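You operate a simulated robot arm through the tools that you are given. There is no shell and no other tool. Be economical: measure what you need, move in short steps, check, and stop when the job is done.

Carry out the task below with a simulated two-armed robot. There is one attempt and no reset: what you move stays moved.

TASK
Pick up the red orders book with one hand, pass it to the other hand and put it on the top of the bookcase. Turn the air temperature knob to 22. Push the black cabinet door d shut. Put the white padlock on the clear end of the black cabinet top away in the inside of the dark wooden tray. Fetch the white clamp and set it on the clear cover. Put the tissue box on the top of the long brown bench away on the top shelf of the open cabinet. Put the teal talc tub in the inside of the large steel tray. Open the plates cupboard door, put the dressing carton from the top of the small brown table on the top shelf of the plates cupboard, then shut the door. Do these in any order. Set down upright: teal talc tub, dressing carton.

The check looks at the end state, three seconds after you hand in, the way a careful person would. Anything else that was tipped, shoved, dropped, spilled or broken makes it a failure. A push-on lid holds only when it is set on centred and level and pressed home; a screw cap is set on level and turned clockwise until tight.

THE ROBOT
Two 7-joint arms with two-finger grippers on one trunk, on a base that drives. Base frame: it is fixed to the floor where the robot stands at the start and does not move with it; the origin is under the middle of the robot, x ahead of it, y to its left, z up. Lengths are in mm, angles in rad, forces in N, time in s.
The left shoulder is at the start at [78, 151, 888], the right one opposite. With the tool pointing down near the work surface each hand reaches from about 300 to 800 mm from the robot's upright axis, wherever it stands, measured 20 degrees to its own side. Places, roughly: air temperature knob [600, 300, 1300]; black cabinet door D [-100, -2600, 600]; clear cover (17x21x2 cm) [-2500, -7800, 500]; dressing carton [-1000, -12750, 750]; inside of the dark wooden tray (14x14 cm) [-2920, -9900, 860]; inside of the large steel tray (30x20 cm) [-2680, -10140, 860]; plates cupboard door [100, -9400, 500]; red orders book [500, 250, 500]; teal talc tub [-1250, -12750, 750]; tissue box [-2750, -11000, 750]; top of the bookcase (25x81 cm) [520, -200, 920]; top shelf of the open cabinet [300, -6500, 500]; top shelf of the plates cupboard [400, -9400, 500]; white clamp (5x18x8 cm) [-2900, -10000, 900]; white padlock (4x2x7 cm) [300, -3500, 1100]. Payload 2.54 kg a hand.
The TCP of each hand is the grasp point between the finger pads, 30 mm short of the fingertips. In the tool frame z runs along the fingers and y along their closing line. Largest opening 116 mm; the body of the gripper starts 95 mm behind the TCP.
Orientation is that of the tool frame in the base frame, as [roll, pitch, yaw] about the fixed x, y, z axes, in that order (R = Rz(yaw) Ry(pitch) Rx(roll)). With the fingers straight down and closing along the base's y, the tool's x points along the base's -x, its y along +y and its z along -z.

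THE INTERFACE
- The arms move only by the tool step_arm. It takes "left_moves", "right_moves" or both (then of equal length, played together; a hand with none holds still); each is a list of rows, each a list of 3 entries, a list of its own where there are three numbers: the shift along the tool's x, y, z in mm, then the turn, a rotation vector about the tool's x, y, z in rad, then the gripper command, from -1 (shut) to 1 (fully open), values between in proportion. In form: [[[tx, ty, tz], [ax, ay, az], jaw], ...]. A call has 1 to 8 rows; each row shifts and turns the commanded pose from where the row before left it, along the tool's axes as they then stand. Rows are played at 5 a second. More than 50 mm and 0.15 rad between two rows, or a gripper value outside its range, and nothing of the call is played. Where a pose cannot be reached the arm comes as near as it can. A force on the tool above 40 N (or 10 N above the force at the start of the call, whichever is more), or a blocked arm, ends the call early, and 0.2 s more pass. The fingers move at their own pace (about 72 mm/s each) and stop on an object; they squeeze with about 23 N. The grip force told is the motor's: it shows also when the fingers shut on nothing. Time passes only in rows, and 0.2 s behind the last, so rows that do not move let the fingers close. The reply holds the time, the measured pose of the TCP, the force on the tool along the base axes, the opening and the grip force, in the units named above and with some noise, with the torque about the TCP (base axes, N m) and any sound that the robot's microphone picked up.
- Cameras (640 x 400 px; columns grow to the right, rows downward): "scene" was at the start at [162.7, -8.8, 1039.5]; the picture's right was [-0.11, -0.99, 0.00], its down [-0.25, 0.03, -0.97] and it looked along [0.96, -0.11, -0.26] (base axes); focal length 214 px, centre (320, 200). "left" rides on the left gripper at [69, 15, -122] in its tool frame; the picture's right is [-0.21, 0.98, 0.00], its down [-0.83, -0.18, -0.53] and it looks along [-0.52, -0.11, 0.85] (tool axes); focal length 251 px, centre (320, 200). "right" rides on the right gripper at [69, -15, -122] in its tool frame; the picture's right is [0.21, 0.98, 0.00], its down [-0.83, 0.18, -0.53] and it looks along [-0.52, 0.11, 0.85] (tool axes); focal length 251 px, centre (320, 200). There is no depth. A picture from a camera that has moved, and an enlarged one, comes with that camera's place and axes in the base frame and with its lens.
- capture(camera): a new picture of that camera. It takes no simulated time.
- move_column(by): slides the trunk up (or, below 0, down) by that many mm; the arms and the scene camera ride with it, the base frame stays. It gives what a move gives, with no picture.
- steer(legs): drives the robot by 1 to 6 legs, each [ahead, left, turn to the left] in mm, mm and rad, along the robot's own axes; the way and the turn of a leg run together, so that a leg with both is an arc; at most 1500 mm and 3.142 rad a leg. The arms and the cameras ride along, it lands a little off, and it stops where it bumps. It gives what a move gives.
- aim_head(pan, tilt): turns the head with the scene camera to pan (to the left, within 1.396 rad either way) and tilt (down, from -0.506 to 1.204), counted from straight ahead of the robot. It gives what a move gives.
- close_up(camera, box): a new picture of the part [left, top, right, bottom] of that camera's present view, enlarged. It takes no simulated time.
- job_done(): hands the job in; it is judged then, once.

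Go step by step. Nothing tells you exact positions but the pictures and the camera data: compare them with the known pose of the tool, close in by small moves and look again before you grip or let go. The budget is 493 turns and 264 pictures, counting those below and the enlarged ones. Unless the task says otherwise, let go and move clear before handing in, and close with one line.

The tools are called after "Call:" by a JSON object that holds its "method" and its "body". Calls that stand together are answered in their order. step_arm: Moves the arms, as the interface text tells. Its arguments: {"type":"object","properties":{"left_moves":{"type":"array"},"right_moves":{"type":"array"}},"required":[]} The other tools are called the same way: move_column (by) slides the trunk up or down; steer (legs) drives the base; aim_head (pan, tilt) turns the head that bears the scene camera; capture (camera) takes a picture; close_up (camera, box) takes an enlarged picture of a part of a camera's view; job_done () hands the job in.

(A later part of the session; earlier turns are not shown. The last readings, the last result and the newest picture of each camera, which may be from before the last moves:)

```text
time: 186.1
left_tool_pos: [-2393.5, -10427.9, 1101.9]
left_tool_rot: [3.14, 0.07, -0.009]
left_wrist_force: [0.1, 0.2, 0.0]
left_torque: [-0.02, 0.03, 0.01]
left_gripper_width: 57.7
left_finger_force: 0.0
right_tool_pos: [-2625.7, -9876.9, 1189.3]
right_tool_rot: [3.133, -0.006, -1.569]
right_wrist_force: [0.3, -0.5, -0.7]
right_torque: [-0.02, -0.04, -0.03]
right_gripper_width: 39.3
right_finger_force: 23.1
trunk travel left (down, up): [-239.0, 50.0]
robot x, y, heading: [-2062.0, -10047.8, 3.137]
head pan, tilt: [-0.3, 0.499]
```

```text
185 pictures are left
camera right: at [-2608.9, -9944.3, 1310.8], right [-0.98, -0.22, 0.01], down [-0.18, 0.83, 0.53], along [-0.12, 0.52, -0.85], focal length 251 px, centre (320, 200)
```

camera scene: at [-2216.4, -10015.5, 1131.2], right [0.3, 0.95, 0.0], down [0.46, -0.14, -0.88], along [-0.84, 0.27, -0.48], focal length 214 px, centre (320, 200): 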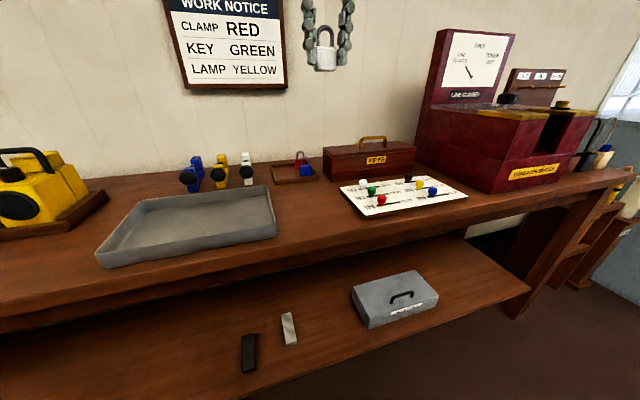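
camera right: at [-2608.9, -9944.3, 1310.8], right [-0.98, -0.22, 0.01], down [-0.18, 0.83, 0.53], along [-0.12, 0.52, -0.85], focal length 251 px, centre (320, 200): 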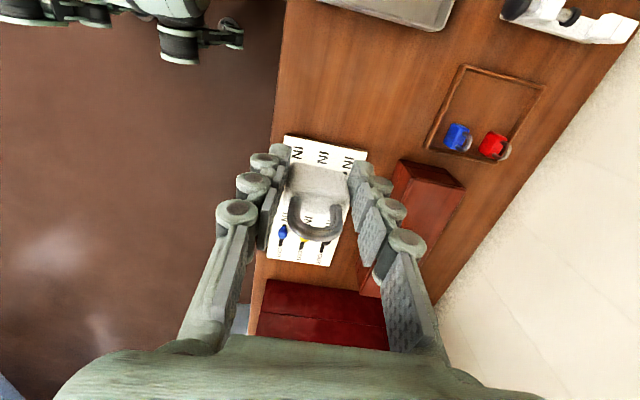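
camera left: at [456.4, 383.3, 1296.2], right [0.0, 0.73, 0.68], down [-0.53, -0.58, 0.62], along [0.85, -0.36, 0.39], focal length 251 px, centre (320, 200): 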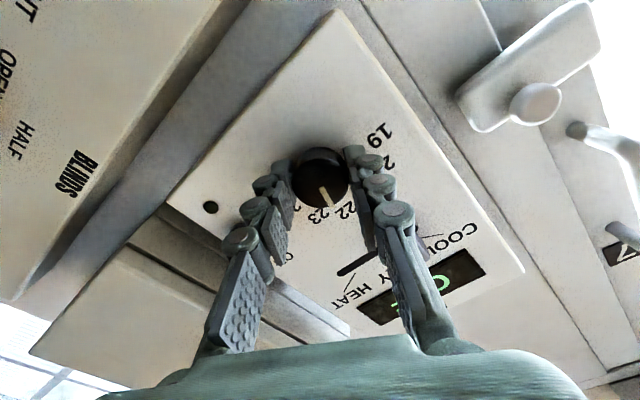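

Tray measured: centre (−2908, −9896), free half at y≈−9925. Move the base 50 mm closer and the hand over the free half.

Call:
{"method": "steer", "body": {"legs": [[60, 0, 0]]}}

Call:
{"method": "step_arm", "body": {"right_moves": [[[8, 45, 0], [0, 0, 0], -1], [[8, 45, 0], [0, 0, 0], -1], [[8, 45, 20], [0, 0, 0], -1], [[8, 45, 20], [0, 0, 0], -1], [[8, 42, 20], [0, 0, 0], -1]]}}

Call:
{"method": "capture", "body": {"camera": "right"}}

```text
time: 187.1
left_tool_pos: [-2453.5, -10427.1, 1101.5]
left_tool_rot: [3.139, 0.07, -0.008]
left_wrist_force: [-0.2, -0.5, -1.2]
left_torque: [0.01, -0.06, 0.0]
left_gripper_width: 58.1
left_finger_force: 0.0
right_tool_pos: [-2686.0, -9875.1, 1187.7]
right_tool_rot: [3.135, -0.006, -1.567]
right_wrist_force: [-0.1, -0.5, -1.9]
right_torque: [-0.02, -0.03, -0.04]
right_gripper_width: 39.3
right_finger_force: 23.2
trunk travel left (down, up): [-239.0, 50.0]
robot x, y, heading: [-2121.6, -10047.9, 3.136]
head pan, tilt: [-0.3, 0.499]
```

```text
time: 188.3
left_tool_pos: [-2453.1, -10426.7, 1100.8]
left_tool_rot: [3.14, 0.07, -0.009]
left_wrist_force: [-0.3, -0.7, 0.4]
left_torque: [-0.01, 0.03, -0.05]
left_gripper_width: 58.0
left_finger_force: 0.0
right_tool_pos: [-2779.0, -9895.5, 1131.4]
right_tool_rot: [3.132, -0.006, -1.566]
right_wrist_force: [0.7, -0.4, -1.5]
right_torque: [-0.01, 0.01, 0.02]
right_gripper_width: 39.5
right_finger_force: 23.4
right hand out of reach, approached as far as the arm can: row 2, 3, 4, 5
trunk travel left (down, up): [-239.0, 50.0]
robot x, y, heading: [-2126.2, -10044.8, 3.129]
head pan, tilt: [-0.3, 0.499]
```

```text
184 pictures are left
camera right: at [-2762.6, -9964.0, 1254.2], right [-0.98, -0.22, 0.01], down [-0.18, 0.83, 0.53], along [-0.12, 0.52, -0.85], focal length 251 px, centre (320, 200)
```

right: 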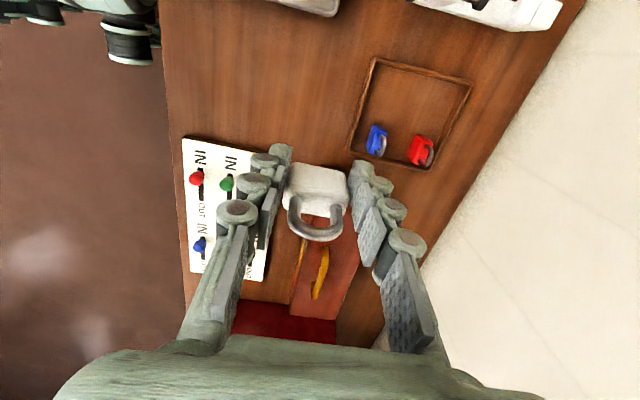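

The arm is at its reach limit at this height. Check how much closer the base can get.

Call:
{"method": "aim_head", "body": {"pan": 0.0, "tilt": 1.1}}

Call:
{"method": "capture", "body": {"camera": "scene"}}

```text
time: 189.3
left_tool_pos: [-2452.4, -10426.6, 1102.1]
left_tool_rot: [3.139, 0.07, -0.009]
left_wrist_force: [0.2, 0.3, 0.1]
left_torque: [0.06, 0.0, -0.01]
left_gripper_width: 57.7
left_finger_force: 0.2
right_tool_pos: [-2781.0, -9894.3, 1130.1]
right_tool_rot: [3.134, -0.005, -1.566]
right_wrist_force: [-0.1, 0.3, -1.6]
right_torque: [-0.05, 0.0, 0.01]
right_gripper_width: 39.3
right_finger_force: 23.1
trunk travel left (down, up): [-239.0, 50.0]
robot x, y, heading: [-2118.2, -10046.8, 3.135]
head pan, tilt: [0.0, 1.1]
```

```text
183 pictures are left
camera scene: at [-2252.1, -10042.1, 1083.5], right [0.01, 1.0, 0.0], down [0.89, -0.01, -0.45], along [-0.45, 0.0, -0.89], focal length 214 px, centre (320, 200)
```

scene: 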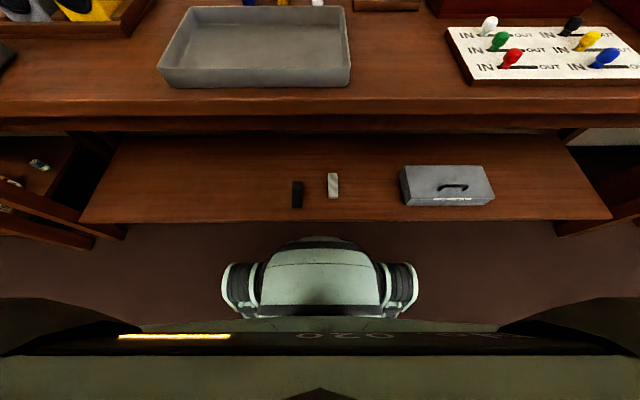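

There's a few cm spare. Creep 40 mm ahead, then lower while reaching out.

Call:
{"method": "steer", "body": {"legs": [[40, 0, 0]]}}

Call:
{"method": "step_arm", "body": {"right_moves": [[[6, 0, 40], [0, 0, 0], -1], [[6, 15, 40], [0, 0, 0], -1], [[6, 25, 40], [0, 0, 0], -1], [[6, 30, 10], [0, 0, 0], -1]]}}

Call:
{"method": "aim_head", "body": {"pan": -0.2, "tilt": 0.5}}

Call:
{"method": "capture", "body": {"camera": "scene"}}

Call:
{"method": "capture", "body": {"camera": "right"}}

```text
time: 190.2
left_tool_pos: [-2494.6, -10426.2, 1101.8]
left_tool_rot: [-3.141, 0.071, -0.009]
left_wrist_force: [-1.0, 0.1, 1.2]
left_torque: [0.0, -0.03, 0.01]
left_gripper_width: 57.9
left_finger_force: 0.1
right_tool_pos: [-2820.7, -9895.2, 1130.3]
right_tool_rot: [3.132, -0.005, -1.569]
right_wrist_force: [0.3, -0.3, -1.3]
right_torque: [-0.04, -0.05, 0.01]
right_gripper_width: 39.3
right_finger_force: 23.2
trunk travel left (down, up): [-239.0, 50.0]
robot x, y, heading: [-2161.3, -10046.3, 3.132]
head pan, tilt: [0.0, 1.1]
```

```text
time: 191.2
left_tool_pos: [-2492.9, -10427.1, 1101.9]
left_tool_rot: [3.141, 0.069, -0.009]
left_wrist_force: [0.4, 0.5, -0.6]
left_torque: [0.0, 0.02, -0.01]
left_gripper_width: 58.0
left_finger_force: 0.2
right_tool_pos: [-2883.8, -9922.5, 1002.2]
right_tool_rot: [3.135, -0.004, -1.567]
right_wrist_force: [1.2, 0.1, -0.7]
right_torque: [-0.01, -0.02, 0.0]
right_gripper_width: 39.3
right_finger_force: 23.2
right hand out of reach, approached as far as the arm can: row 4
trunk travel left (down, up): [-239.0, 50.0]
robot x, y, heading: [-2168.0, -10046.5, 3.129]
head pan, tilt: [0.0, 1.1]
```

```text
time: 192.2
left_tool_pos: [-2492.8, -10426.0, 1102.3]
left_tool_rot: [3.139, 0.07, -0.009]
left_wrist_force: [-0.2, -0.2, -0.6]
left_torque: [0.01, 0.01, 0.04]
left_gripper_width: 58.2
left_finger_force: 0.0
right_tool_pos: [-2883.2, -9920.1, 1005.0]
right_tool_rot: [3.132, -0.005, -1.566]
right_wrist_force: [0.0, 0.2, -1.6]
right_torque: [0.0, 0.05, -0.01]
right_gripper_width: 39.0
right_finger_force: 22.9
trunk travel left (down, up): [-239.0, 50.0]
robot x, y, heading: [-2162.3, -10046.4, 3.14]
head pan, tilt: [-0.201, 0.499]
```

```text
182 pictures are left
camera scene: at [-2317.7, -10023.4, 1131.1], right [0.21, 0.98, 0.0], down [0.47, -0.1, -0.88], along [-0.86, 0.18, -0.48], focal length 214 px, centre (320, 200)
```

scene: 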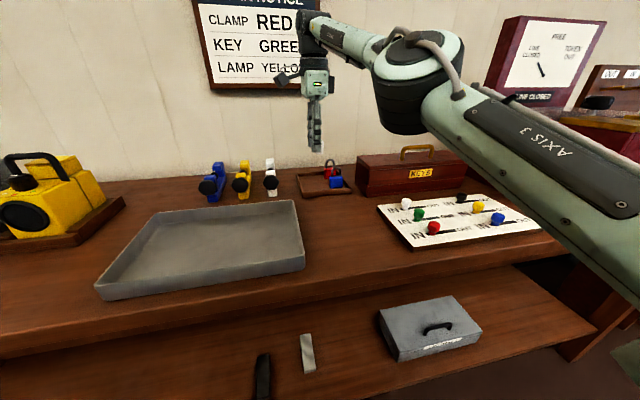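

```text
181 pictures are left
camera right: at [-2866.2, -9989.8, 1125.6], right [-0.98, -0.22, 0.01], down [-0.18, 0.83, 0.53], along [-0.12, 0.52, -0.85], focal length 251 px, centre (320, 200)
```

right: 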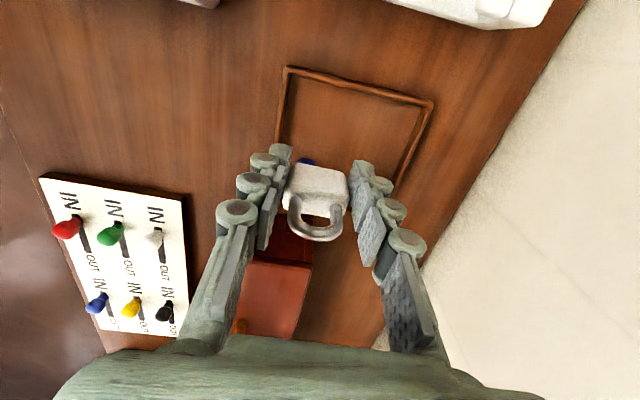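

Descend into the tray's free half, reaching a little farther out.

Call:
{"method": "step_arm", "body": {"right_moves": [[[2, 5, 30], [0, 0, 0], -1], [[2, 8, 25], [0, 0, 0], -1], [[0, 8, 15], [0, 0, 0], -1]]}}

Call:
{"method": "close_up", "body": {"camera": "scene", "box": [230, 80, 390, 220]}}

Call:
{"method": "capture", "body": {"camera": "right"}}

```text
time: 193.0
left_tool_pos: [-2492.2, -10426.5, 1103.4]
left_tool_rot: [3.141, 0.069, -0.007]
left_wrist_force: [0.2, -1.3, 0.1]
left_torque: [0.01, 0.03, 0.01]
left_gripper_width: 57.8
left_finger_force: 0.0
right_tool_pos: [-2904.6, -9925.9, 930.8]
right_tool_rot: [3.134, -0.005, -1.567]
right_wrist_force: [0.0, 0.4, -1.7]
right_torque: [0.0, -0.02, 0.01]
right_gripper_width: 39.2
right_finger_force: 22.3
trunk travel left (down, up): [-239.0, 50.0]
robot x, y, heading: [-2162.7, -10044.1, 3.134]
head pan, tilt: [-0.201, 0.499]
```

```text
2.86 times, centred on (310, 150) of scene
camera zoom: at [-2318.0, -10023.8, 1131.1], right [0.21, 0.98, 0.0], down [0.47, -0.1, -0.88], along [-0.86, 0.18, -0.48], focal length 613 px, centre (349, 343)
```

zoom: 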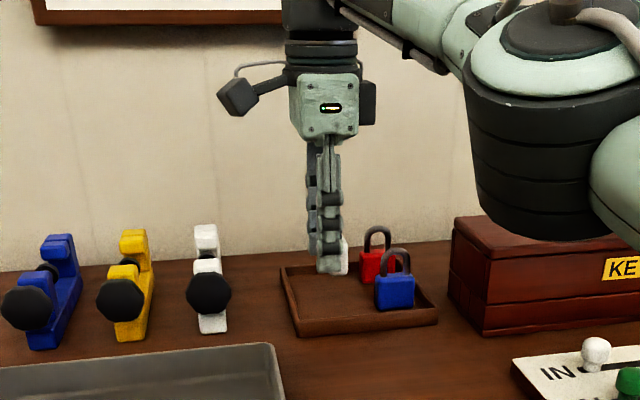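

```text
179 pictures are left
camera right: at [-2887.7, -9995.4, 1054.0], right [-0.98, -0.22, 0.01], down [-0.18, 0.83, 0.53], along [-0.12, 0.52, -0.85], focal length 251 px, centre (320, 200)
```

right: 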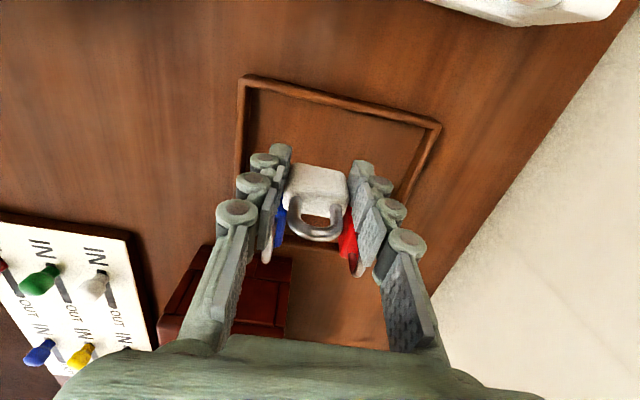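

Shift 8 mm away from the other padlocks and lower until contact.

Call:
{"method": "step_arm", "body": {"right_moves": [[[8, 0, 8], [0, 0, 0], -1], [[0, 0, 6], [0, 0, 0], -1], [[0, 0, 5], [0, 0, 0], -1]]}}

Call:
{"method": "close_up", "body": {"camera": "scene", "box": [230, 80, 390, 220]}}

```text
time: 193.8
left_tool_pos: [-2493.3, -10426.5, 1101.3]
left_tool_rot: [3.139, 0.071, -0.009]
left_wrist_force: [0.6, 0.0, 0.1]
left_torque: [-0.01, 0.03, 0.01]
left_gripper_width: 58.0
left_finger_force: 0.0
right_tool_pos: [-2904.7, -9933.1, 911.3]
right_tool_rot: [3.132, -0.003, -1.567]
right_wrist_force: [0.1, 0.8, -1.8]
right_torque: [0.0, -0.01, -0.03]
right_gripper_width: 39.2
right_finger_force: 23.5
trunk travel left (down, up): [-239.0, 50.0]
robot x, y, heading: [-2163.2, -10046.1, 3.138]
head pan, tilt: [-0.201, 0.499]
```

```text
2.86 times, centred on (310, 150) of scene
camera zoom: at [-2317.8, -10023.3, 1131.1], right [0.21, 0.98, 0.0], down [0.47, -0.1, -0.88], along [-0.86, 0.18, -0.48], focal length 613 px, centre (349, 343)
```

zoom: 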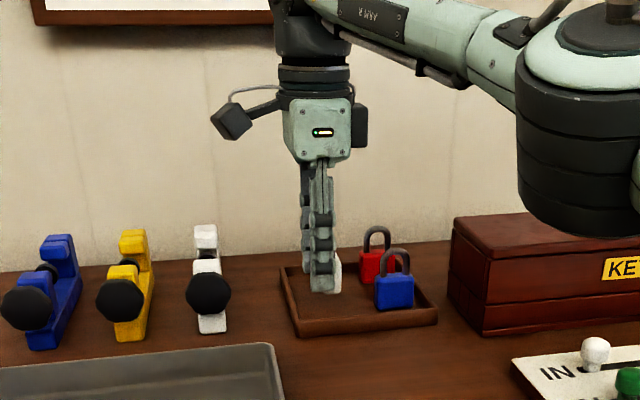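

Call:
{"method": "step_arm", "body": {"right_moves": [[[0, 0, 5], [0, 0, 0], -1], [[0, 0, 5], [0, 0, 0], -1], [[0, 0, 4], [0, 0, 0], -1]]}}

Call:
{"method": "close_up", "body": {"camera": "scene", "box": [270, 140, 350, 210]}}

```text
time: 194.6
left_tool_pos: [-2494.0, -10426.5, 1101.2]
left_tool_rot: [3.141, 0.069, -0.008]
left_wrist_force: [0.7, 0.6, 0.1]
left_torque: [0.01, 0.01, 0.0]
left_gripper_width: 58.3
left_finger_force: 0.0
right_tool_pos: [-2905.3, -9932.8, 898.6]
right_tool_rot: [3.134, -0.006, -1.565]
right_wrist_force: [0.0, -1.6, -1.1]
right_torque: [0.0, 0.0, 0.01]
right_gripper_width: 39.0
right_finger_force: 22.7
trunk travel left (down, up): [-239.0, 50.0]
robot x, y, heading: [-2161.2, -10045.6, 3.135]
head pan, tilt: [-0.201, 0.499]
```

```text
5.71 times, centred on (310, 175) of scene
camera zoom: at [-2317.8, -10023.3, 1131.1], right [0.21, 0.98, 0.0], down [0.47, -0.1, -0.88], along [-0.86, 0.18, -0.48], focal length 1226 px, centre (377, 343)
```

zoom: 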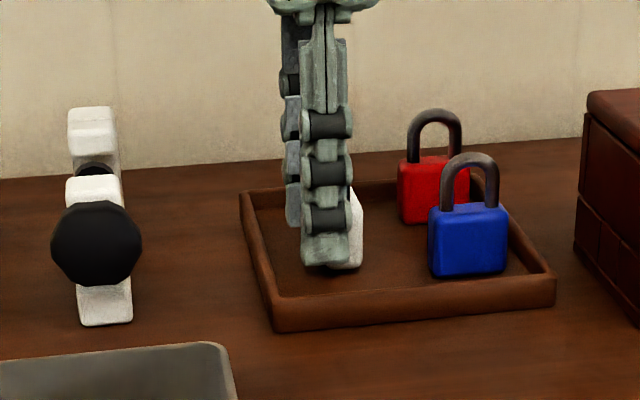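

Call:
{"method": "step_arm", "body": {"right_moves": [[[0, 0, 3], [0, 0, 0], -1], [[0, 0, 3], [0, 0, 0], -1], [[0, 0, 3], [0, 0, 0], -1]]}}

Call:
{"method": "close_up", "body": {"camera": "scene", "box": [270, 140, 350, 210]}}

```text
time: 195.4
left_tool_pos: [-2491.3, -10425.3, 1102.7]
left_tool_rot: [-3.14, 0.072, -0.009]
left_wrist_force: [-0.3, 0.3, -0.3]
left_torque: [-0.01, 0.01, -0.03]
left_gripper_width: 58.1
left_finger_force: 0.0
right_tool_pos: [-2904.1, -9932.3, 893.6]
right_tool_rot: [3.13, -0.006, -1.567]
right_wrist_force: [-1.8, -2.4, 23.6]
right_torque: [0.11, 0.36, -0.08]
right_gripper_width: 39.1
right_finger_force: 22.4
trunk travel left (down, up): [-239.0, 50.0]
robot x, y, heading: [-2163.1, -10048.7, 3.128]
head pan, tilt: [-0.201, 0.499]
```

```text
5.71 times, centred on (310, 175) of scene
camera zoom: at [-2316.2, -10023.9, 1131.8], right [0.21, 0.98, 0.0], down [0.47, -0.1, -0.88], along [-0.86, 0.18, -0.48], focal length 1226 px, centre (377, 343)
```

zoom: 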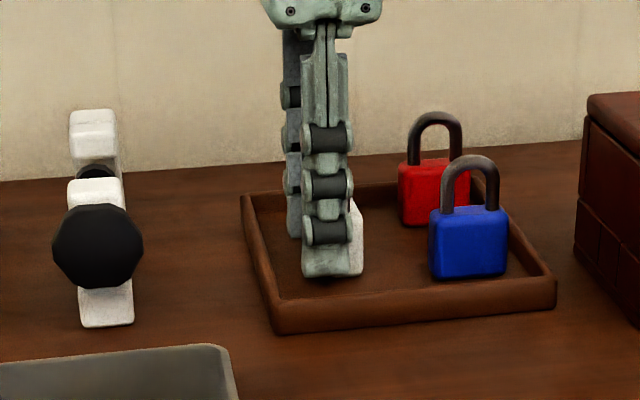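

In contact with the tray floor. Open and rise straight up.

Call:
{"method": "step_arm", "body": {"right_moves": [[[0, 0, -1], [0, 0, 0], -0.2], [[0, 0, 0], [0, 0, 0], 0.0], [[0, 0, 0], [0, 0, 0], 0.0], [[0, 0, -25], [0, 0, 0], 0.0], [[0, 0, -40], [0, 0, 0], 0.0], [[0, 0, -40], [0, 0, 0], 0.0]]}}

Call:
{"method": "close_up", "body": {"camera": "scene", "box": [230, 130, 350, 210]}}

Call:
{"method": "capture", "body": {"camera": "right"}}

```text
time: 196.8
left_tool_pos: [-2492.3, -10426.1, 1101.3]
left_tool_rot: [3.139, 0.069, -0.009]
left_wrist_force: [-0.6, -0.5, -0.2]
left_torque: [0.0, -0.04, 0.01]
left_gripper_width: 57.9
left_finger_force: 0.0
right_tool_pos: [-2888.3, -9931.3, 985.7]
right_tool_rot: [3.134, -0.005, -1.568]
right_wrist_force: [1.4, 0.2, -0.8]
right_torque: [-0.06, -0.02, 0.0]
right_gripper_width: 57.9
right_finger_force: 0.1
right hand out of reach, approached as far as the arm can: row 5, 6
trunk travel left (down, up): [-239.0, 50.0]
robot x, y, heading: [-2162.7, -10044.6, 3.132]
head pan, tilt: [-0.201, 0.499]
```

```text
5.00 times, centred on (290, 170) of scene
camera zoom: at [-2317.8, -10023.8, 1131.1], right [0.21, 0.98, 0.0], down [0.47, -0.1, -0.88], along [-0.86, 0.18, -0.48], focal length 1072 px, centre (470, 350)
```

zoom: 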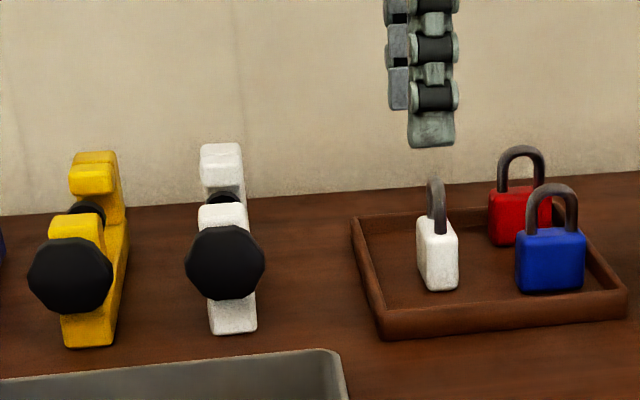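

```text
174 pictures are left
camera right: at [-2870.8, -10001.6, 1108.2], right [-0.98, -0.22, 0.01], down [-0.18, 0.83, 0.53], along [-0.12, 0.52, -0.85], focal length 251 px, centre (320, 200)
```

right: 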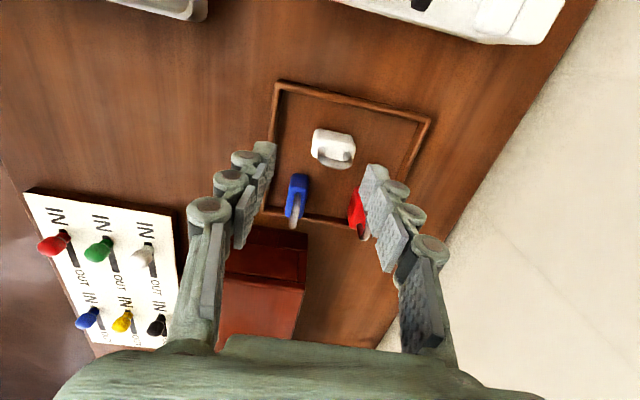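

Padlock is in the tray, upright. Now turn the right hand back for the white clamp.

Call:
{"method": "step_arm", "body": {"right_moves": [[[0, -20, -10], [0, 0, -0.145], 0.2], [[0, -20, 0], [0, 0, -0.145], 0.2], [[0, 0, 0], [0, 0, -0.145], 0.2], [[0, 0, 0], [0, 0, -0.145], 0.2], [[0, 0, 0], [0, 0, -0.145], 0.2], [[0, 0, 0], [0, 0, -0.145], 0.2]]}}

Call:
{"method": "step_arm", "body": {"right_moves": [[[0, 0, 0], [0, 0, -0.145], 0.2], [[0, 0, 0], [0, 0, -0.145], 0.2], [[0, 0, 0], [0, 0, -0.145], 0.2], [[0, 0, 0], [0, 0, -0.145], 0.2], [[0, 0, 0], [0, 0, -0.12], 0.2], [[0, 50, 0], [0, 0, 0], 0.2], [[0, 50, 0], [0, 0, 0], 0.2]]}}

Call:
{"method": "capture", "body": {"camera": "right"}}

```text
time: 198.2
left_tool_pos: [-2493.8, -10425.2, 1102.1]
left_tool_rot: [-3.141, 0.069, -0.009]
left_wrist_force: [-0.1, -0.7, -0.1]
left_torque: [0.02, 0.03, -0.01]
left_gripper_width: 58.3
left_finger_force: 0.1
right_tool_pos: [-2848.0, -9928.2, 994.3]
right_tool_rot: [3.134, 0.004, -0.696]
right_wrist_force: [0.1, 0.2, 0.1]
right_torque: [-0.01, 0.01, 0.01]
right_gripper_width: 69.6
right_finger_force: 0.1
trunk travel left (down, up): [-239.0, 50.0]
robot x, y, heading: [-2163.4, -10041.6, 3.135]
head pan, tilt: [-0.201, 0.499]
```

```text
time: 199.8
left_tool_pos: [-2492.5, -10425.7, 1101.5]
left_tool_rot: [-3.141, 0.07, -0.009]
left_wrist_force: [0.2, 0.0, -0.2]
left_torque: [0.0, 0.0, 0.01]
left_gripper_width: 58.1
left_finger_force: 0.0
right_tool_pos: [-2848.5, -10030.6, 996.0]
right_tool_rot: [3.139, 0.01, 0.001]
right_wrist_force: [0.4, -0.9, 0.0]
right_torque: [0.02, 0.0, 0.02]
right_gripper_width: 69.3
right_finger_force: 0.1
trunk travel left (down, up): [-239.0, 50.0]
robot x, y, heading: [-2164.2, -10044.8, 3.136]
head pan, tilt: [-0.201, 0.499]
```

```text
173 pictures are left
camera right: at [-2777.4, -10015.6, 1117.7], right [0.22, -0.98, 0.0], down [-0.82, -0.18, 0.54], along [-0.53, -0.12, -0.84], focal length 251 px, centre (320, 200)
```

right: 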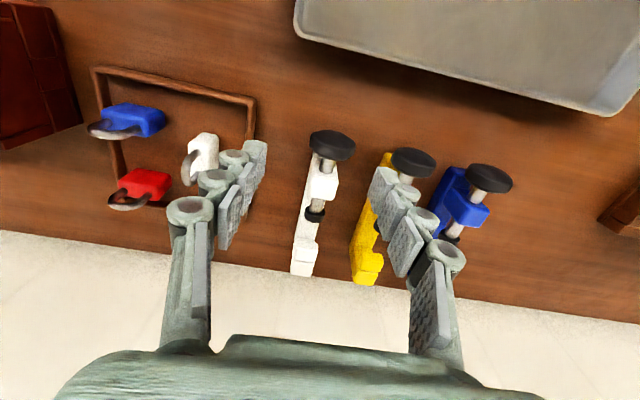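

White clamp lies along x at y≈−10043, near jaw at x≈−2883. Position above the near jaw and look.

Call:
{"method": "step_arm", "body": {"right_moves": [[[-19, 6, 15], [0, 0, 0], 0.2], [[-19, 6, 25], [0, 0, 0], 0.2]]}}

Call:
{"method": "capture", "body": {"camera": "right"}}

Call:
{"method": "close_up", "body": {"camera": "scene", "box": [210, 90, 330, 210]}}

```text
time: 200.4
left_tool_pos: [-2493.9, -10424.5, 1102.6]
left_tool_rot: [3.138, 0.07, -0.011]
left_wrist_force: [-0.3, 0.3, -0.4]
left_torque: [-0.04, -0.03, 0.0]
left_gripper_width: 58.1
left_finger_force: 0.1
right_tool_pos: [-2871.4, -10033.2, 949.8]
right_tool_rot: [3.136, 0.005, 0.001]
right_wrist_force: [0.6, 0.8, -0.1]
right_torque: [0.0, 0.0, 0.0]
right_gripper_width: 69.8
right_finger_force: 0.2
right hand out of reach, approached as far as the arm can: row 1, 2
trunk travel left (down, up): [-239.0, 50.0]
robot x, y, heading: [-2161.7, -10042.1, 3.134]
head pan, tilt: [-0.201, 0.499]
```

```text
172 pictures are left
camera right: at [-2800.9, -10016.5, 1071.7], right [0.22, -0.98, 0.0], down [-0.82, -0.18, 0.54], along [-0.53, -0.12, -0.84], focal length 251 px, centre (320, 200)
```

right: 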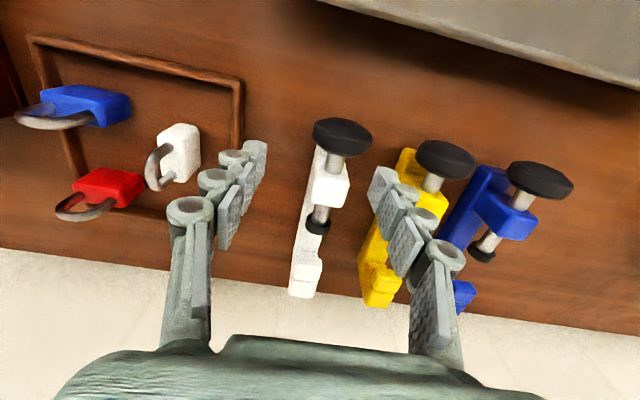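

```text
3.33 times, centred on (270, 150) of scene
camera zoom: at [-2318.2, -10022.3, 1131.0], right [0.21, 0.98, 0.0], down [0.47, -0.1, -0.88], along [-0.86, 0.18, -0.48], focal length 715 px, centre (487, 367)
```

zoom: 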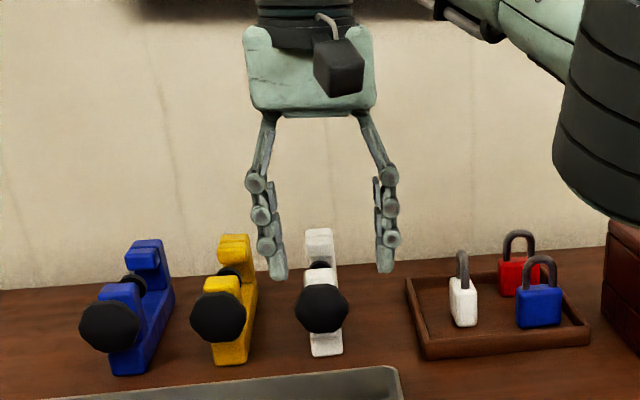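

Strafe the base left for better reach, compensating with the hand.

Call:
{"method": "step_arm", "body": {"right_moves": [[[0, 0, -40], [0, 0, 0], 0.2]]}}

Call:
{"method": "steer", "body": {"legs": [[0, 120, 0]]}}

Call:
{"method": "step_arm", "body": {"right_moves": [[[-3, -38, 0], [0, 0, 0], 0.2], [[-3, -38, 0], [0, 0, 0], 0.2], [[-3, -35, 10], [0, 0, 0], 0.2], [[-6, 0, 25], [0, 0, 0], 0.2]]}}

Call:
{"method": "capture", "body": {"camera": "right"}}

```text
time: 200.8
left_tool_pos: [-2492.2, -10424.5, 1101.9]
left_tool_rot: [3.137, 0.071, -0.009]
left_wrist_force: [0.3, 1.2, 1.0]
left_torque: [-0.07, 0.01, 0.01]
left_gripper_width: 58.0
left_finger_force: 0.0
right_tool_pos: [-2863.3, -10029.9, 990.0]
right_tool_rot: [3.134, 0.009, 0.002]
right_wrist_force: [0.0, 0.1, 0.5]
right_torque: [-0.05, 0.02, -0.02]
right_gripper_width: 69.3
right_finger_force: 0.0
right hand out of reach, approached as far as the arm can: row 1
trunk travel left (down, up): [-239.0, 50.0]
robot x, y, heading: [-2161.5, -10042.2, 3.134]
head pan, tilt: [-0.201, 0.499]
```

```text
time: 202.6
left_tool_pos: [-2493.4, -10544.8, 1101.6]
left_tool_rot: [3.14, 0.069, -0.008]
left_wrist_force: [-0.9, 0.7, 0.2]
left_torque: [0.02, 0.02, -0.01]
left_gripper_width: 58.0
left_finger_force: 0.1
right_tool_pos: [-2865.8, -10152.3, 988.9]
right_tool_rot: [3.137, 0.009, 0.003]
right_wrist_force: [0.0, -0.4, -0.2]
right_torque: [0.0, 0.02, 0.01]
right_gripper_width: 69.5
right_finger_force: 0.1
trunk travel left (down, up): [-239.0, 50.0]
robot x, y, heading: [-2161.2, -10163.9, 3.133]
head pan, tilt: [-0.201, 0.499]
```

```text
time: 203.6
left_tool_pos: [-2493.3, -10545.7, 1101.8]
left_tool_rot: [3.139, 0.071, -0.01]
left_wrist_force: [0.3, -0.7, 0.4]
left_torque: [0.02, -0.03, 0.01]
left_gripper_width: 58.0
left_finger_force: 0.1
right_tool_pos: [-2880.4, -10039.5, 953.2]
right_tool_rot: [3.138, 0.007, 0.004]
right_wrist_force: [0.1, -0.4, 0.3]
right_torque: [0.0, -0.01, 0.0]
right_gripper_width: 69.6
right_finger_force: 0.0
trunk travel left (down, up): [-239.0, 50.0]
robot x, y, heading: [-2163.9, -10165.3, 3.133]
head pan, tilt: [-0.201, 0.499]
```

```text
170 pictures are left
camera right: at [-2809.7, -10023.7, 1075.5], right [0.22, -0.98, 0.0], down [-0.82, -0.18, 0.54], along [-0.53, -0.12, -0.84], focal length 251 px, centre (320, 200)
```

right: 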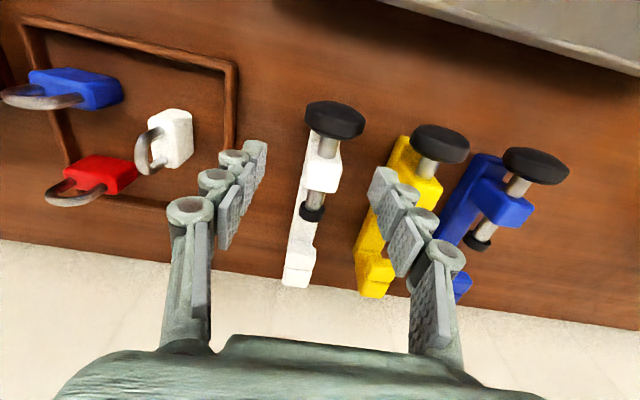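

Descend onto the near jaw and close.

Call:
{"method": "step_arm", "body": {"right_moves": [[[-5, 3, 20], [0, 0, 0], 0.2], [[0, 0, 25], [0, 0, 0], 0.2]]}}

Call:
{"method": "capture", "body": {"camera": "right"}}

Call:
{"method": "close_up", "body": {"camera": "scene", "box": [210, 90, 350, 210]}}

```text
time: 204.2
left_tool_pos: [-2494.7, -10546.5, 1102.3]
left_tool_rot: [3.141, 0.069, -0.008]
left_wrist_force: [-0.2, -0.3, -0.4]
left_torque: [0.01, -0.03, 0.0]
left_gripper_width: 58.1
left_finger_force: 0.0
right_tool_pos: [-2885.4, -10043.1, 909.6]
right_tool_rot: [3.137, 0.01, 0.002]
right_wrist_force: [0.2, -0.4, -0.1]
right_torque: [0.01, 0.0, -0.02]
right_gripper_width: 69.6
right_finger_force: 0.0
trunk travel left (down, up): [-239.0, 50.0]
robot x, y, heading: [-2163.1, -10167.3, 3.136]
head pan, tilt: [-0.201, 0.499]
```

```text
169 pictures are left
camera right: at [-2814.6, -10027.1, 1031.7], right [0.22, -0.98, 0.0], down [-0.82, -0.18, 0.54], along [-0.53, -0.12, -0.84], focal length 251 px, centre (320, 200)
```

right: 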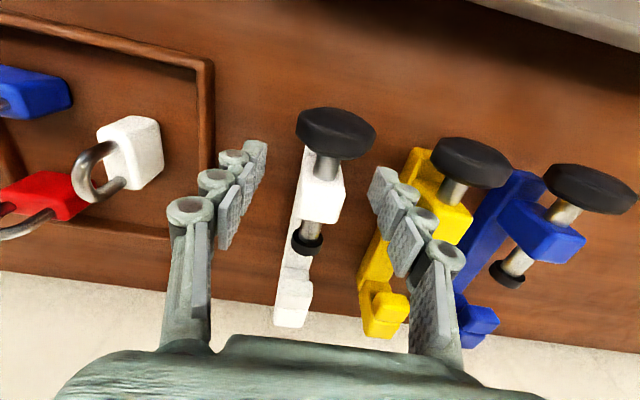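

```text
3.33 times, centred on (280, 150) of scene
camera zoom: at [-2318.7, -10143.0, 1131.2], right [0.21, 0.98, 0.0], down [0.47, -0.1, -0.88], along [-0.86, 0.18, -0.48], focal length 715 px, centre (453, 367)
```

zoom: 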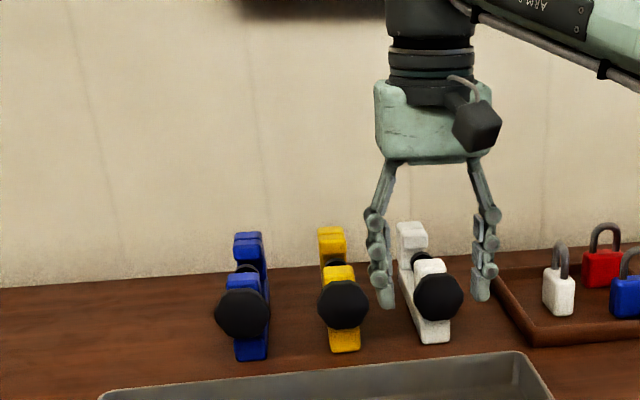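

Call:
{"method": "step_arm", "body": {"right_moves": [[[0, 0, 4], [0, 0, 0], 0.2], [[0, 0, 0], [0, 0, 0], -1], [[0, 0, 0], [0, 0, 0], -1], [[0, 0, 0], [0, 0, 0], -1], [[0, 0, 0], [0, 0, 0], -1]]}}

Call:
{"method": "capture", "body": {"camera": "right"}}

```text
time: 205.4
left_tool_pos: [-2492.7, -10544.8, 1101.4]
left_tool_rot: [3.14, 0.07, -0.009]
left_wrist_force: [0.7, 0.5, 0.1]
left_torque: [-0.02, 0.01, 0.02]
left_gripper_width: 58.1
left_finger_force: 0.1
right_tool_pos: [-2884.0, -10043.2, 905.3]
right_tool_rot: [3.136, 0.009, 0.003]
right_wrist_force: [1.2, -0.8, 0.9]
right_torque: [-0.01, 0.05, 0.05]
right_gripper_width: 25.6
right_finger_force: 23.1
trunk travel left (down, up): [-239.0, 50.0]
robot x, y, heading: [-2162.7, -10163.2, 3.136]
head pan, tilt: [-0.201, 0.499]
```

```text
167 pictures are left
camera right: at [-2814.3, -10027.7, 1028.0], right [0.22, -0.98, 0.0], down [-0.82, -0.18, 0.54], along [-0.53, -0.12, -0.84], focal length 251 px, centre (320, 200)
```

right: 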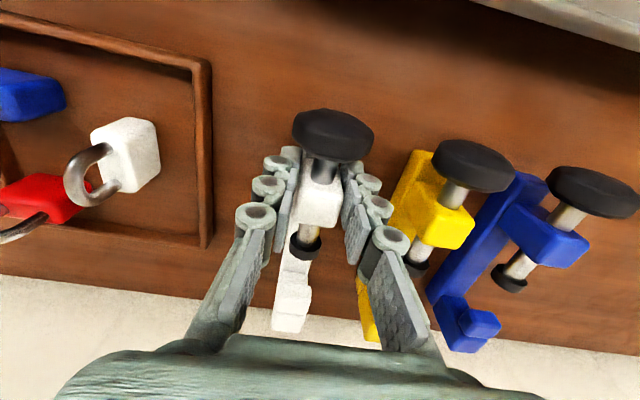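

Gripped at 25.6 mm. Lift and back off.

Call:
{"method": "step_arm", "body": {"right_moves": [[[0, 0, -20], [0, 0, 0], -1], [[5, 0, -35], [0, 0, 0], -1], [[20, 0, -35], [0, 0, 0], -1], [[20, 0, -35], [0, 0, 0], -1]]}}

Call:
{"method": "steer", "body": {"legs": [[-700, 0, 0]]}}

Call:
{"method": "capture", "body": {"camera": "scene"}}

Call:
{"method": "capture", "body": {"camera": "right"}}

```text
time: 206.4
left_tool_pos: [-2493.9, -10544.7, 1102.5]
left_tool_rot: [3.141, 0.069, -0.008]
left_wrist_force: [-0.2, 0.4, -0.3]
left_torque: [-0.01, 0.0, -0.02]
left_gripper_width: 57.8
left_finger_force: 0.0
right_tool_pos: [-2836.6, -10041.8, 1029.4]
right_tool_rot: [3.137, 0.009, 0.005]
right_wrist_force: [0.1, 0.9, -5.9]
right_torque: [0.01, -0.3, 0.03]
right_gripper_width: 25.5
right_finger_force: 23.3
trunk travel left (down, up): [-239.0, 50.0]
robot x, y, heading: [-2161.0, -10162.5, 3.134]
head pan, tilt: [-0.201, 0.499]
```

```text
time: 210.3
left_tool_pos: [-1775.1, -10551.8, 1101.0]
left_tool_rot: [3.139, 0.07, -0.005]
left_wrist_force: [-0.8, -0.5, 0.7]
left_torque: [-0.01, 0.03, -0.01]
left_gripper_width: 58.2
left_finger_force: 0.0
right_tool_pos: [-2122.6, -10048.3, 1028.0]
right_tool_rot: [3.137, 0.009, 0.007]
right_wrist_force: [-0.5, 0.5, -5.1]
right_torque: [-0.01, -0.26, 0.01]
right_gripper_width: 25.5
right_finger_force: 23.4
trunk travel left (down, up): [-239.0, 50.0]
robot x, y, heading: [-1446.5, -10167.6, 3.138]
head pan, tilt: [-0.201, 0.499]
```

```text
166 pictures are left
camera scene: at [-1602.9, -10147.7, 1131.1], right [0.2, 0.98, 0.0], down [0.47, -0.1, -0.88], along [-0.86, 0.18, -0.48], focal length 214 px, centre (320, 200)
```

scene: 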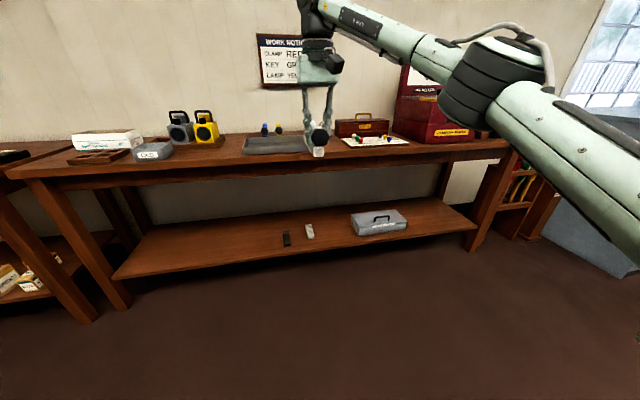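

```text
165 pictures are left
camera right: at [-2050.9, -10032.1, 1150.3], right [0.22, -0.98, 0.0], down [-0.82, -0.18, 0.54], along [-0.53, -0.12, -0.84], focal length 251 px, centre (320, 200)
```

right: 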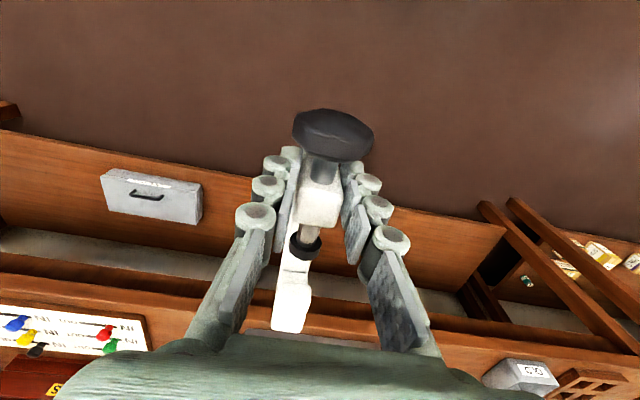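

Clamp held well. Strafe right along to the blue shelf with the clear cover.

Call:
{"method": "steer", "body": {"legs": [[-100, -1200, 0], [0, -1170, 0]]}}

Call:
{"method": "aim_head", "body": {"pan": 0, "tilt": 0.6}}

Call:
{"method": "capture", "body": {"camera": "scene"}}

```text
time: 233.2
left_tool_pos: [-1646.8, -8168.8, 1101.3]
left_tool_rot: [3.139, 0.068, -0.031]
left_wrist_force: [0.0, 0.6, 0.4]
left_torque: [-0.02, 0.02, 0.01]
left_gripper_width: 57.8
left_finger_force: 0.0
right_tool_pos: [-1979.3, -7657.2, 1028.3]
right_tool_rot: [3.136, 0.007, -0.02]
right_wrist_force: [0.9, 0.4, -4.7]
right_torque: [0.0, -0.28, 0.0]
right_gripper_width: 25.7
right_finger_force: 23.0
trunk travel left (down, up): [-239.0, 50.0]
robot x, y, heading: [-1309.4, -7792.8, 3.113]
head pan, tilt: [-0.201, 0.499]
```

```text
time: 233.9
left_tool_pos: [-1645.4, -8169.6, 1101.8]
left_tool_rot: [3.14, 0.071, -0.031]
left_wrist_force: [0.1, -0.5, -0.4]
left_torque: [-0.02, 0.01, -0.02]
left_gripper_width: 58.0
left_finger_force: 0.0
right_tool_pos: [-1980.7, -7657.8, 1027.1]
right_tool_rot: [3.135, 0.006, -0.019]
right_wrist_force: [0.5, 0.0, -6.2]
right_torque: [0.02, -0.31, 0.0]
right_gripper_width: 25.2
right_finger_force: 23.3
trunk travel left (down, up): [-239.0, 50.0]
robot x, y, heading: [-1310.1, -7791.9, 3.114]
head pan, tilt: [0.0, 0.6]
```

```text
164 pictures are left
camera scene: at [-1463.0, -7788.5, 1122.0], right [0.03, 1.0, 0.0], down [0.56, -0.02, -0.82], along [-0.82, 0.03, -0.57], focal length 214 px, centre (320, 200)
```

scene: 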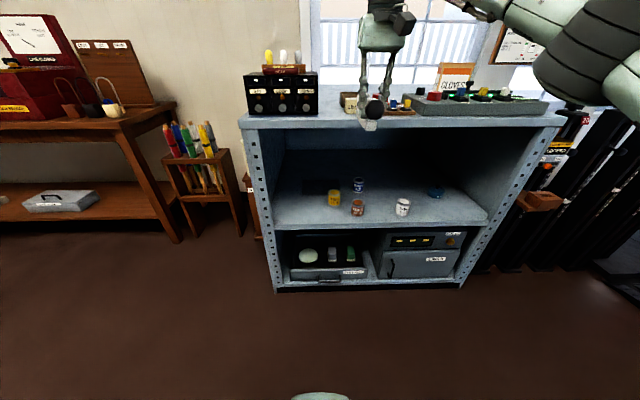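

Call:
{"method": "close_up", "body": {"camera": "scene", "box": [260, 160, 500, 300]}}

```text
2.67 times, centred on (380, 230) of scene
camera zoom: at [-1463.0, -7788.5, 1122.0], right [0.03, 1.0, 0.0], down [0.56, -0.02, -0.82], along [-0.82, 0.03, -0.57], focal length 572 px, centre (160, 120)
```

zoom: 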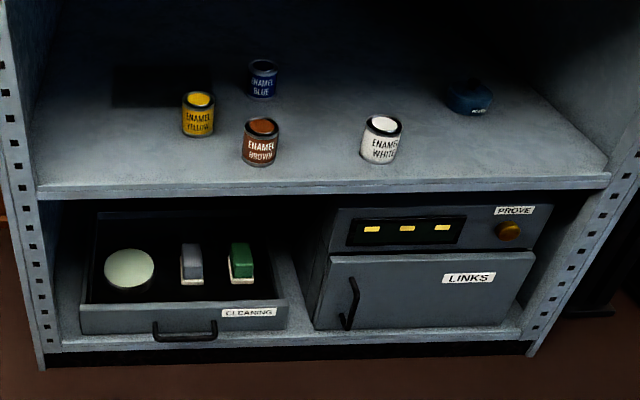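

Call:
{"method": "close_up", "body": {"camera": "scene", "box": [280, 165, 400, 225]}}

```text
5.33 times, centred on (340, 195) of scene
camera zoom: at [-1463.0, -7788.5, 1122.0], right [0.03, 1.0, 0.0], down [0.56, -0.02, -0.82], along [-0.82, 0.03, -0.57], focal length 1144 px, centre (213, 227)
```

zoom: 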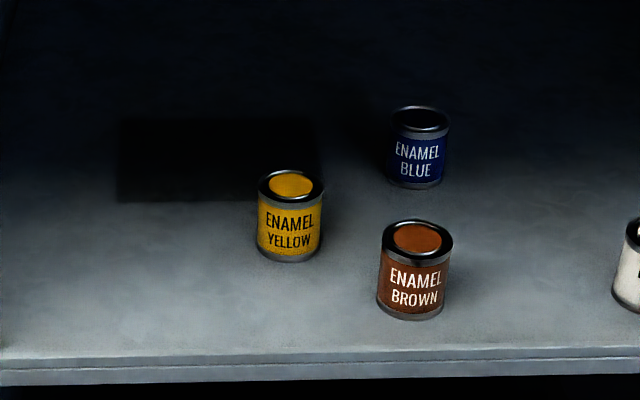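

The cover is the dark slab at the left of the middle shelf, roughly x −2480…−2660, y −7855…−7640, z≈450–480. I lower the trunk and look in to measure the opening.

Call:
{"method": "move_column", "body": {"by": -239}}

Call:
{"method": "aim_head", "body": {"pan": 0, "tilt": 0.35}}

Call:
{"method": "capture", "body": {"camera": "scene"}}

Call:
{"method": "close_up", "body": {"camera": "scene", "box": [250, 140, 410, 240]}}

```text
time: 236.4
left_tool_pos: [-1645.6, -8169.0, 863.3]
left_tool_rot: [3.141, 0.071, -0.033]
left_wrist_force: [0.8, -0.5, 0.5]
left_torque: [-0.02, -0.03, 0.01]
left_gripper_width: 58.0
left_finger_force: 0.1
right_tool_pos: [-1978.9, -7657.1, 790.1]
right_tool_rot: [3.137, 0.009, -0.018]
right_wrist_force: [0.7, 0.1, -5.2]
right_torque: [-0.02, -0.28, 0.01]
right_gripper_width: 25.5
right_finger_force: 22.6
trunk travel left (down, up): [0.0, 289.0]
robot x, y, heading: [-1307.5, -7792.5, 3.108]
head pan, tilt: [0.0, 0.6]
```

```text
time: 237.2
left_tool_pos: [-1646.7, -8169.3, 863.7]
left_tool_rot: [3.14, 0.069, -0.032]
left_wrist_force: [0.1, -0.3, 0.5]
left_torque: [0.03, -0.02, -0.04]
left_gripper_width: 57.9
left_finger_force: 0.0
right_tool_pos: [-1979.6, -7657.5, 788.5]
right_tool_rot: [3.137, 0.007, -0.019]
right_wrist_force: [0.4, -0.3, -4.8]
right_torque: [0.03, -0.26, 0.01]
right_gripper_width: 25.5
right_finger_force: 23.0
trunk travel left (down, up): [0.0, 289.0]
robot x, y, heading: [-1308.2, -7796.4, 3.106]
head pan, tilt: [0.0, 0.351]
```

```text
161 pictures are left
camera scene: at [-1467.6, -7788.5, 905.7], right [0.03, 1.0, 0.0], down [0.34, -0.01, -0.94], along [-0.94, 0.03, -0.34], focal length 214 px, centre (320, 200)
```

scene: 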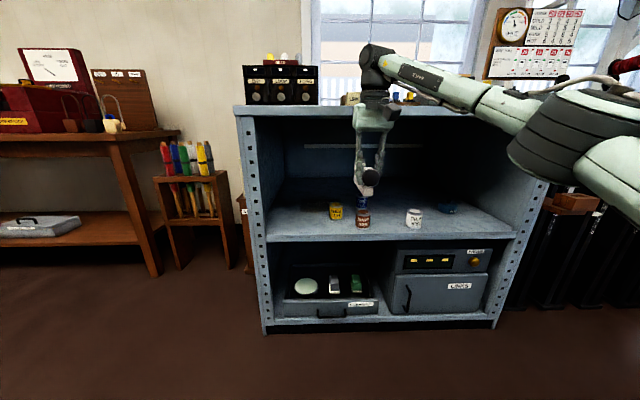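

```text
4.00 times, centred on (330, 190) of scene
camera zoom: at [-1467.6, -7788.5, 905.7], right [0.03, 1.0, 0.0], down [0.34, -0.01, -0.94], along [-0.94, 0.03, -0.34], focal length 858 px, centre (280, 240)
```

zoom: 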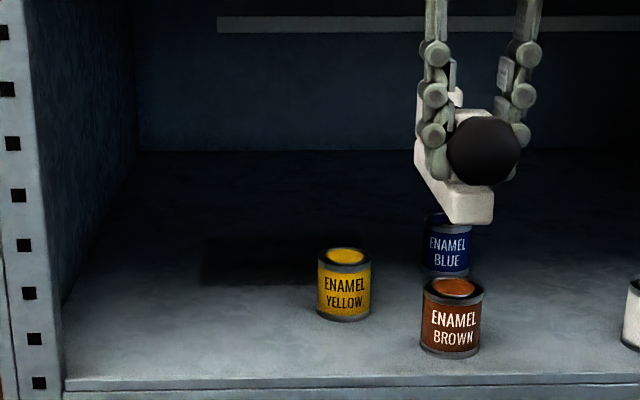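

Triangulation gives: shelf surface z≈545, front edge x≈−2121, top board underside ≈930, cover at x≈−2340…−2490. I lower the hand to pass under the top board and line up left of the yellow can.

Call:
{"method": "step_arm", "body": {"right_moves": [[[0, 0, 48], [0, 0, 0], -1], [[0, 0, 48], [0, 0, 0], -1], [[0, 0, 46], [0, 0, 0], -1]]}}

Call:
{"method": "steer", "body": {"legs": [[0, 90, 0.033]]}}

Call:
{"method": "capture", "body": {"camera": "scene"}}

Call:
{"method": "capture", "body": {"camera": "right"}}

```text
time: 238.0
left_tool_pos: [-1646.7, -8169.3, 862.1]
left_tool_rot: [3.139, 0.071, -0.03]
left_wrist_force: [0.8, -0.1, 0.8]
left_torque: [0.01, -0.03, 0.02]
left_gripper_width: 57.8
left_finger_force: 0.1
right_tool_pos: [-1978.5, -7660.7, 646.0]
right_tool_rot: [3.135, 0.008, -0.02]
right_wrist_force: [0.6, -0.3, -5.3]
right_torque: [-0.03, -0.25, -0.01]
right_gripper_width: 25.4
right_finger_force: 22.6
trunk travel left (down, up): [0.0, 289.0]
robot x, y, heading: [-1305.3, -7795.5, 3.115]
head pan, tilt: [0.0, 0.351]
```

```text
time: 239.5
left_tool_pos: [-1636.5, -8268.9, 862.6]
left_tool_rot: [3.14, 0.07, 0.002]
left_wrist_force: [0.0, 1.1, 0.0]
left_torque: [0.02, 0.03, 0.0]
left_gripper_width: 58.2
left_finger_force: 0.0
right_tool_pos: [-1983.4, -7771.6, 646.5]
right_tool_rot: [3.137, 0.006, 0.014]
right_wrist_force: [0.0, 0.2, -4.9]
right_torque: [-0.01, -0.27, 0.04]
right_gripper_width: 25.7
right_finger_force: 22.8
trunk travel left (down, up): [0.0, 289.0]
robot x, y, heading: [-1312.3, -7883.7, -3.139]
head pan, tilt: [0.0, 0.351]
```

```text
159 pictures are left
camera scene: at [-1468.9, -7883.2, 905.7], right [0.0, 1.0, 0.0], down [0.34, 0.0, -0.94], along [-0.94, 0.0, -0.34], focal length 214 px, centre (320, 200)
```

scene: 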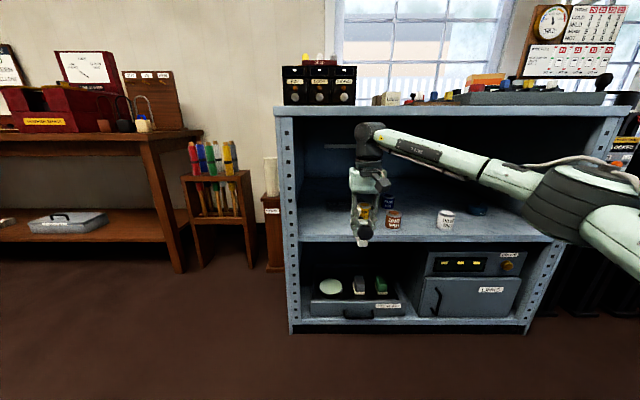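

```text
158 pictures are left
camera right: at [-1912.5, -7755.2, 768.4], right [0.23, -0.97, 0.0], down [-0.82, -0.19, 0.54], along [-0.53, -0.13, -0.84], focal length 251 px, centre (320, 200)
```

right: 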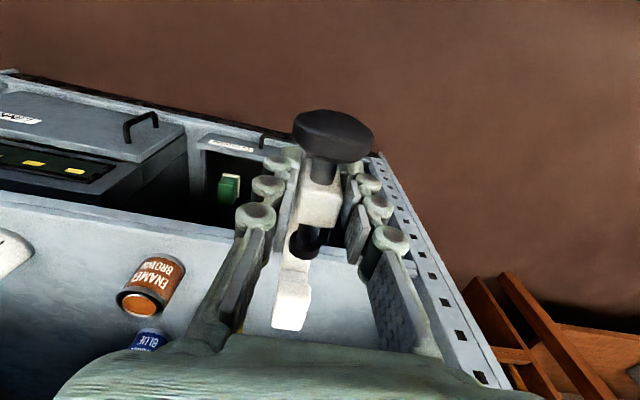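

Call:
{"method": "close_up", "body": {"camera": "scene", "box": [300, 100, 460, 260]}}

```text
2.50 times, centred on (380, 180) of scene
camera zoom: at [-1468.9, -7883.2, 905.7], right [0.0, 1.0, 0.0], down [0.34, 0.0, -0.94], along [-0.94, 0.0, -0.34], focal length 536 px, centre (170, 250)
```

zoom: 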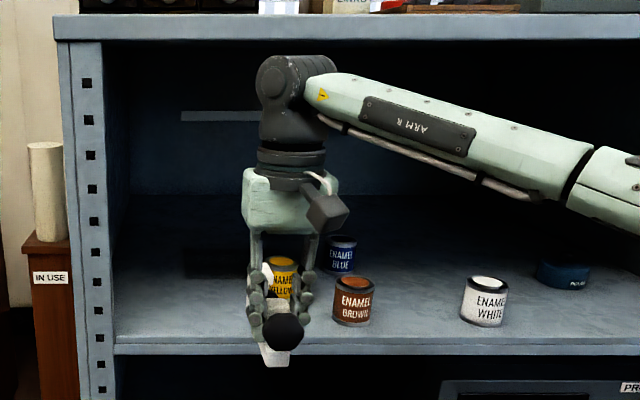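

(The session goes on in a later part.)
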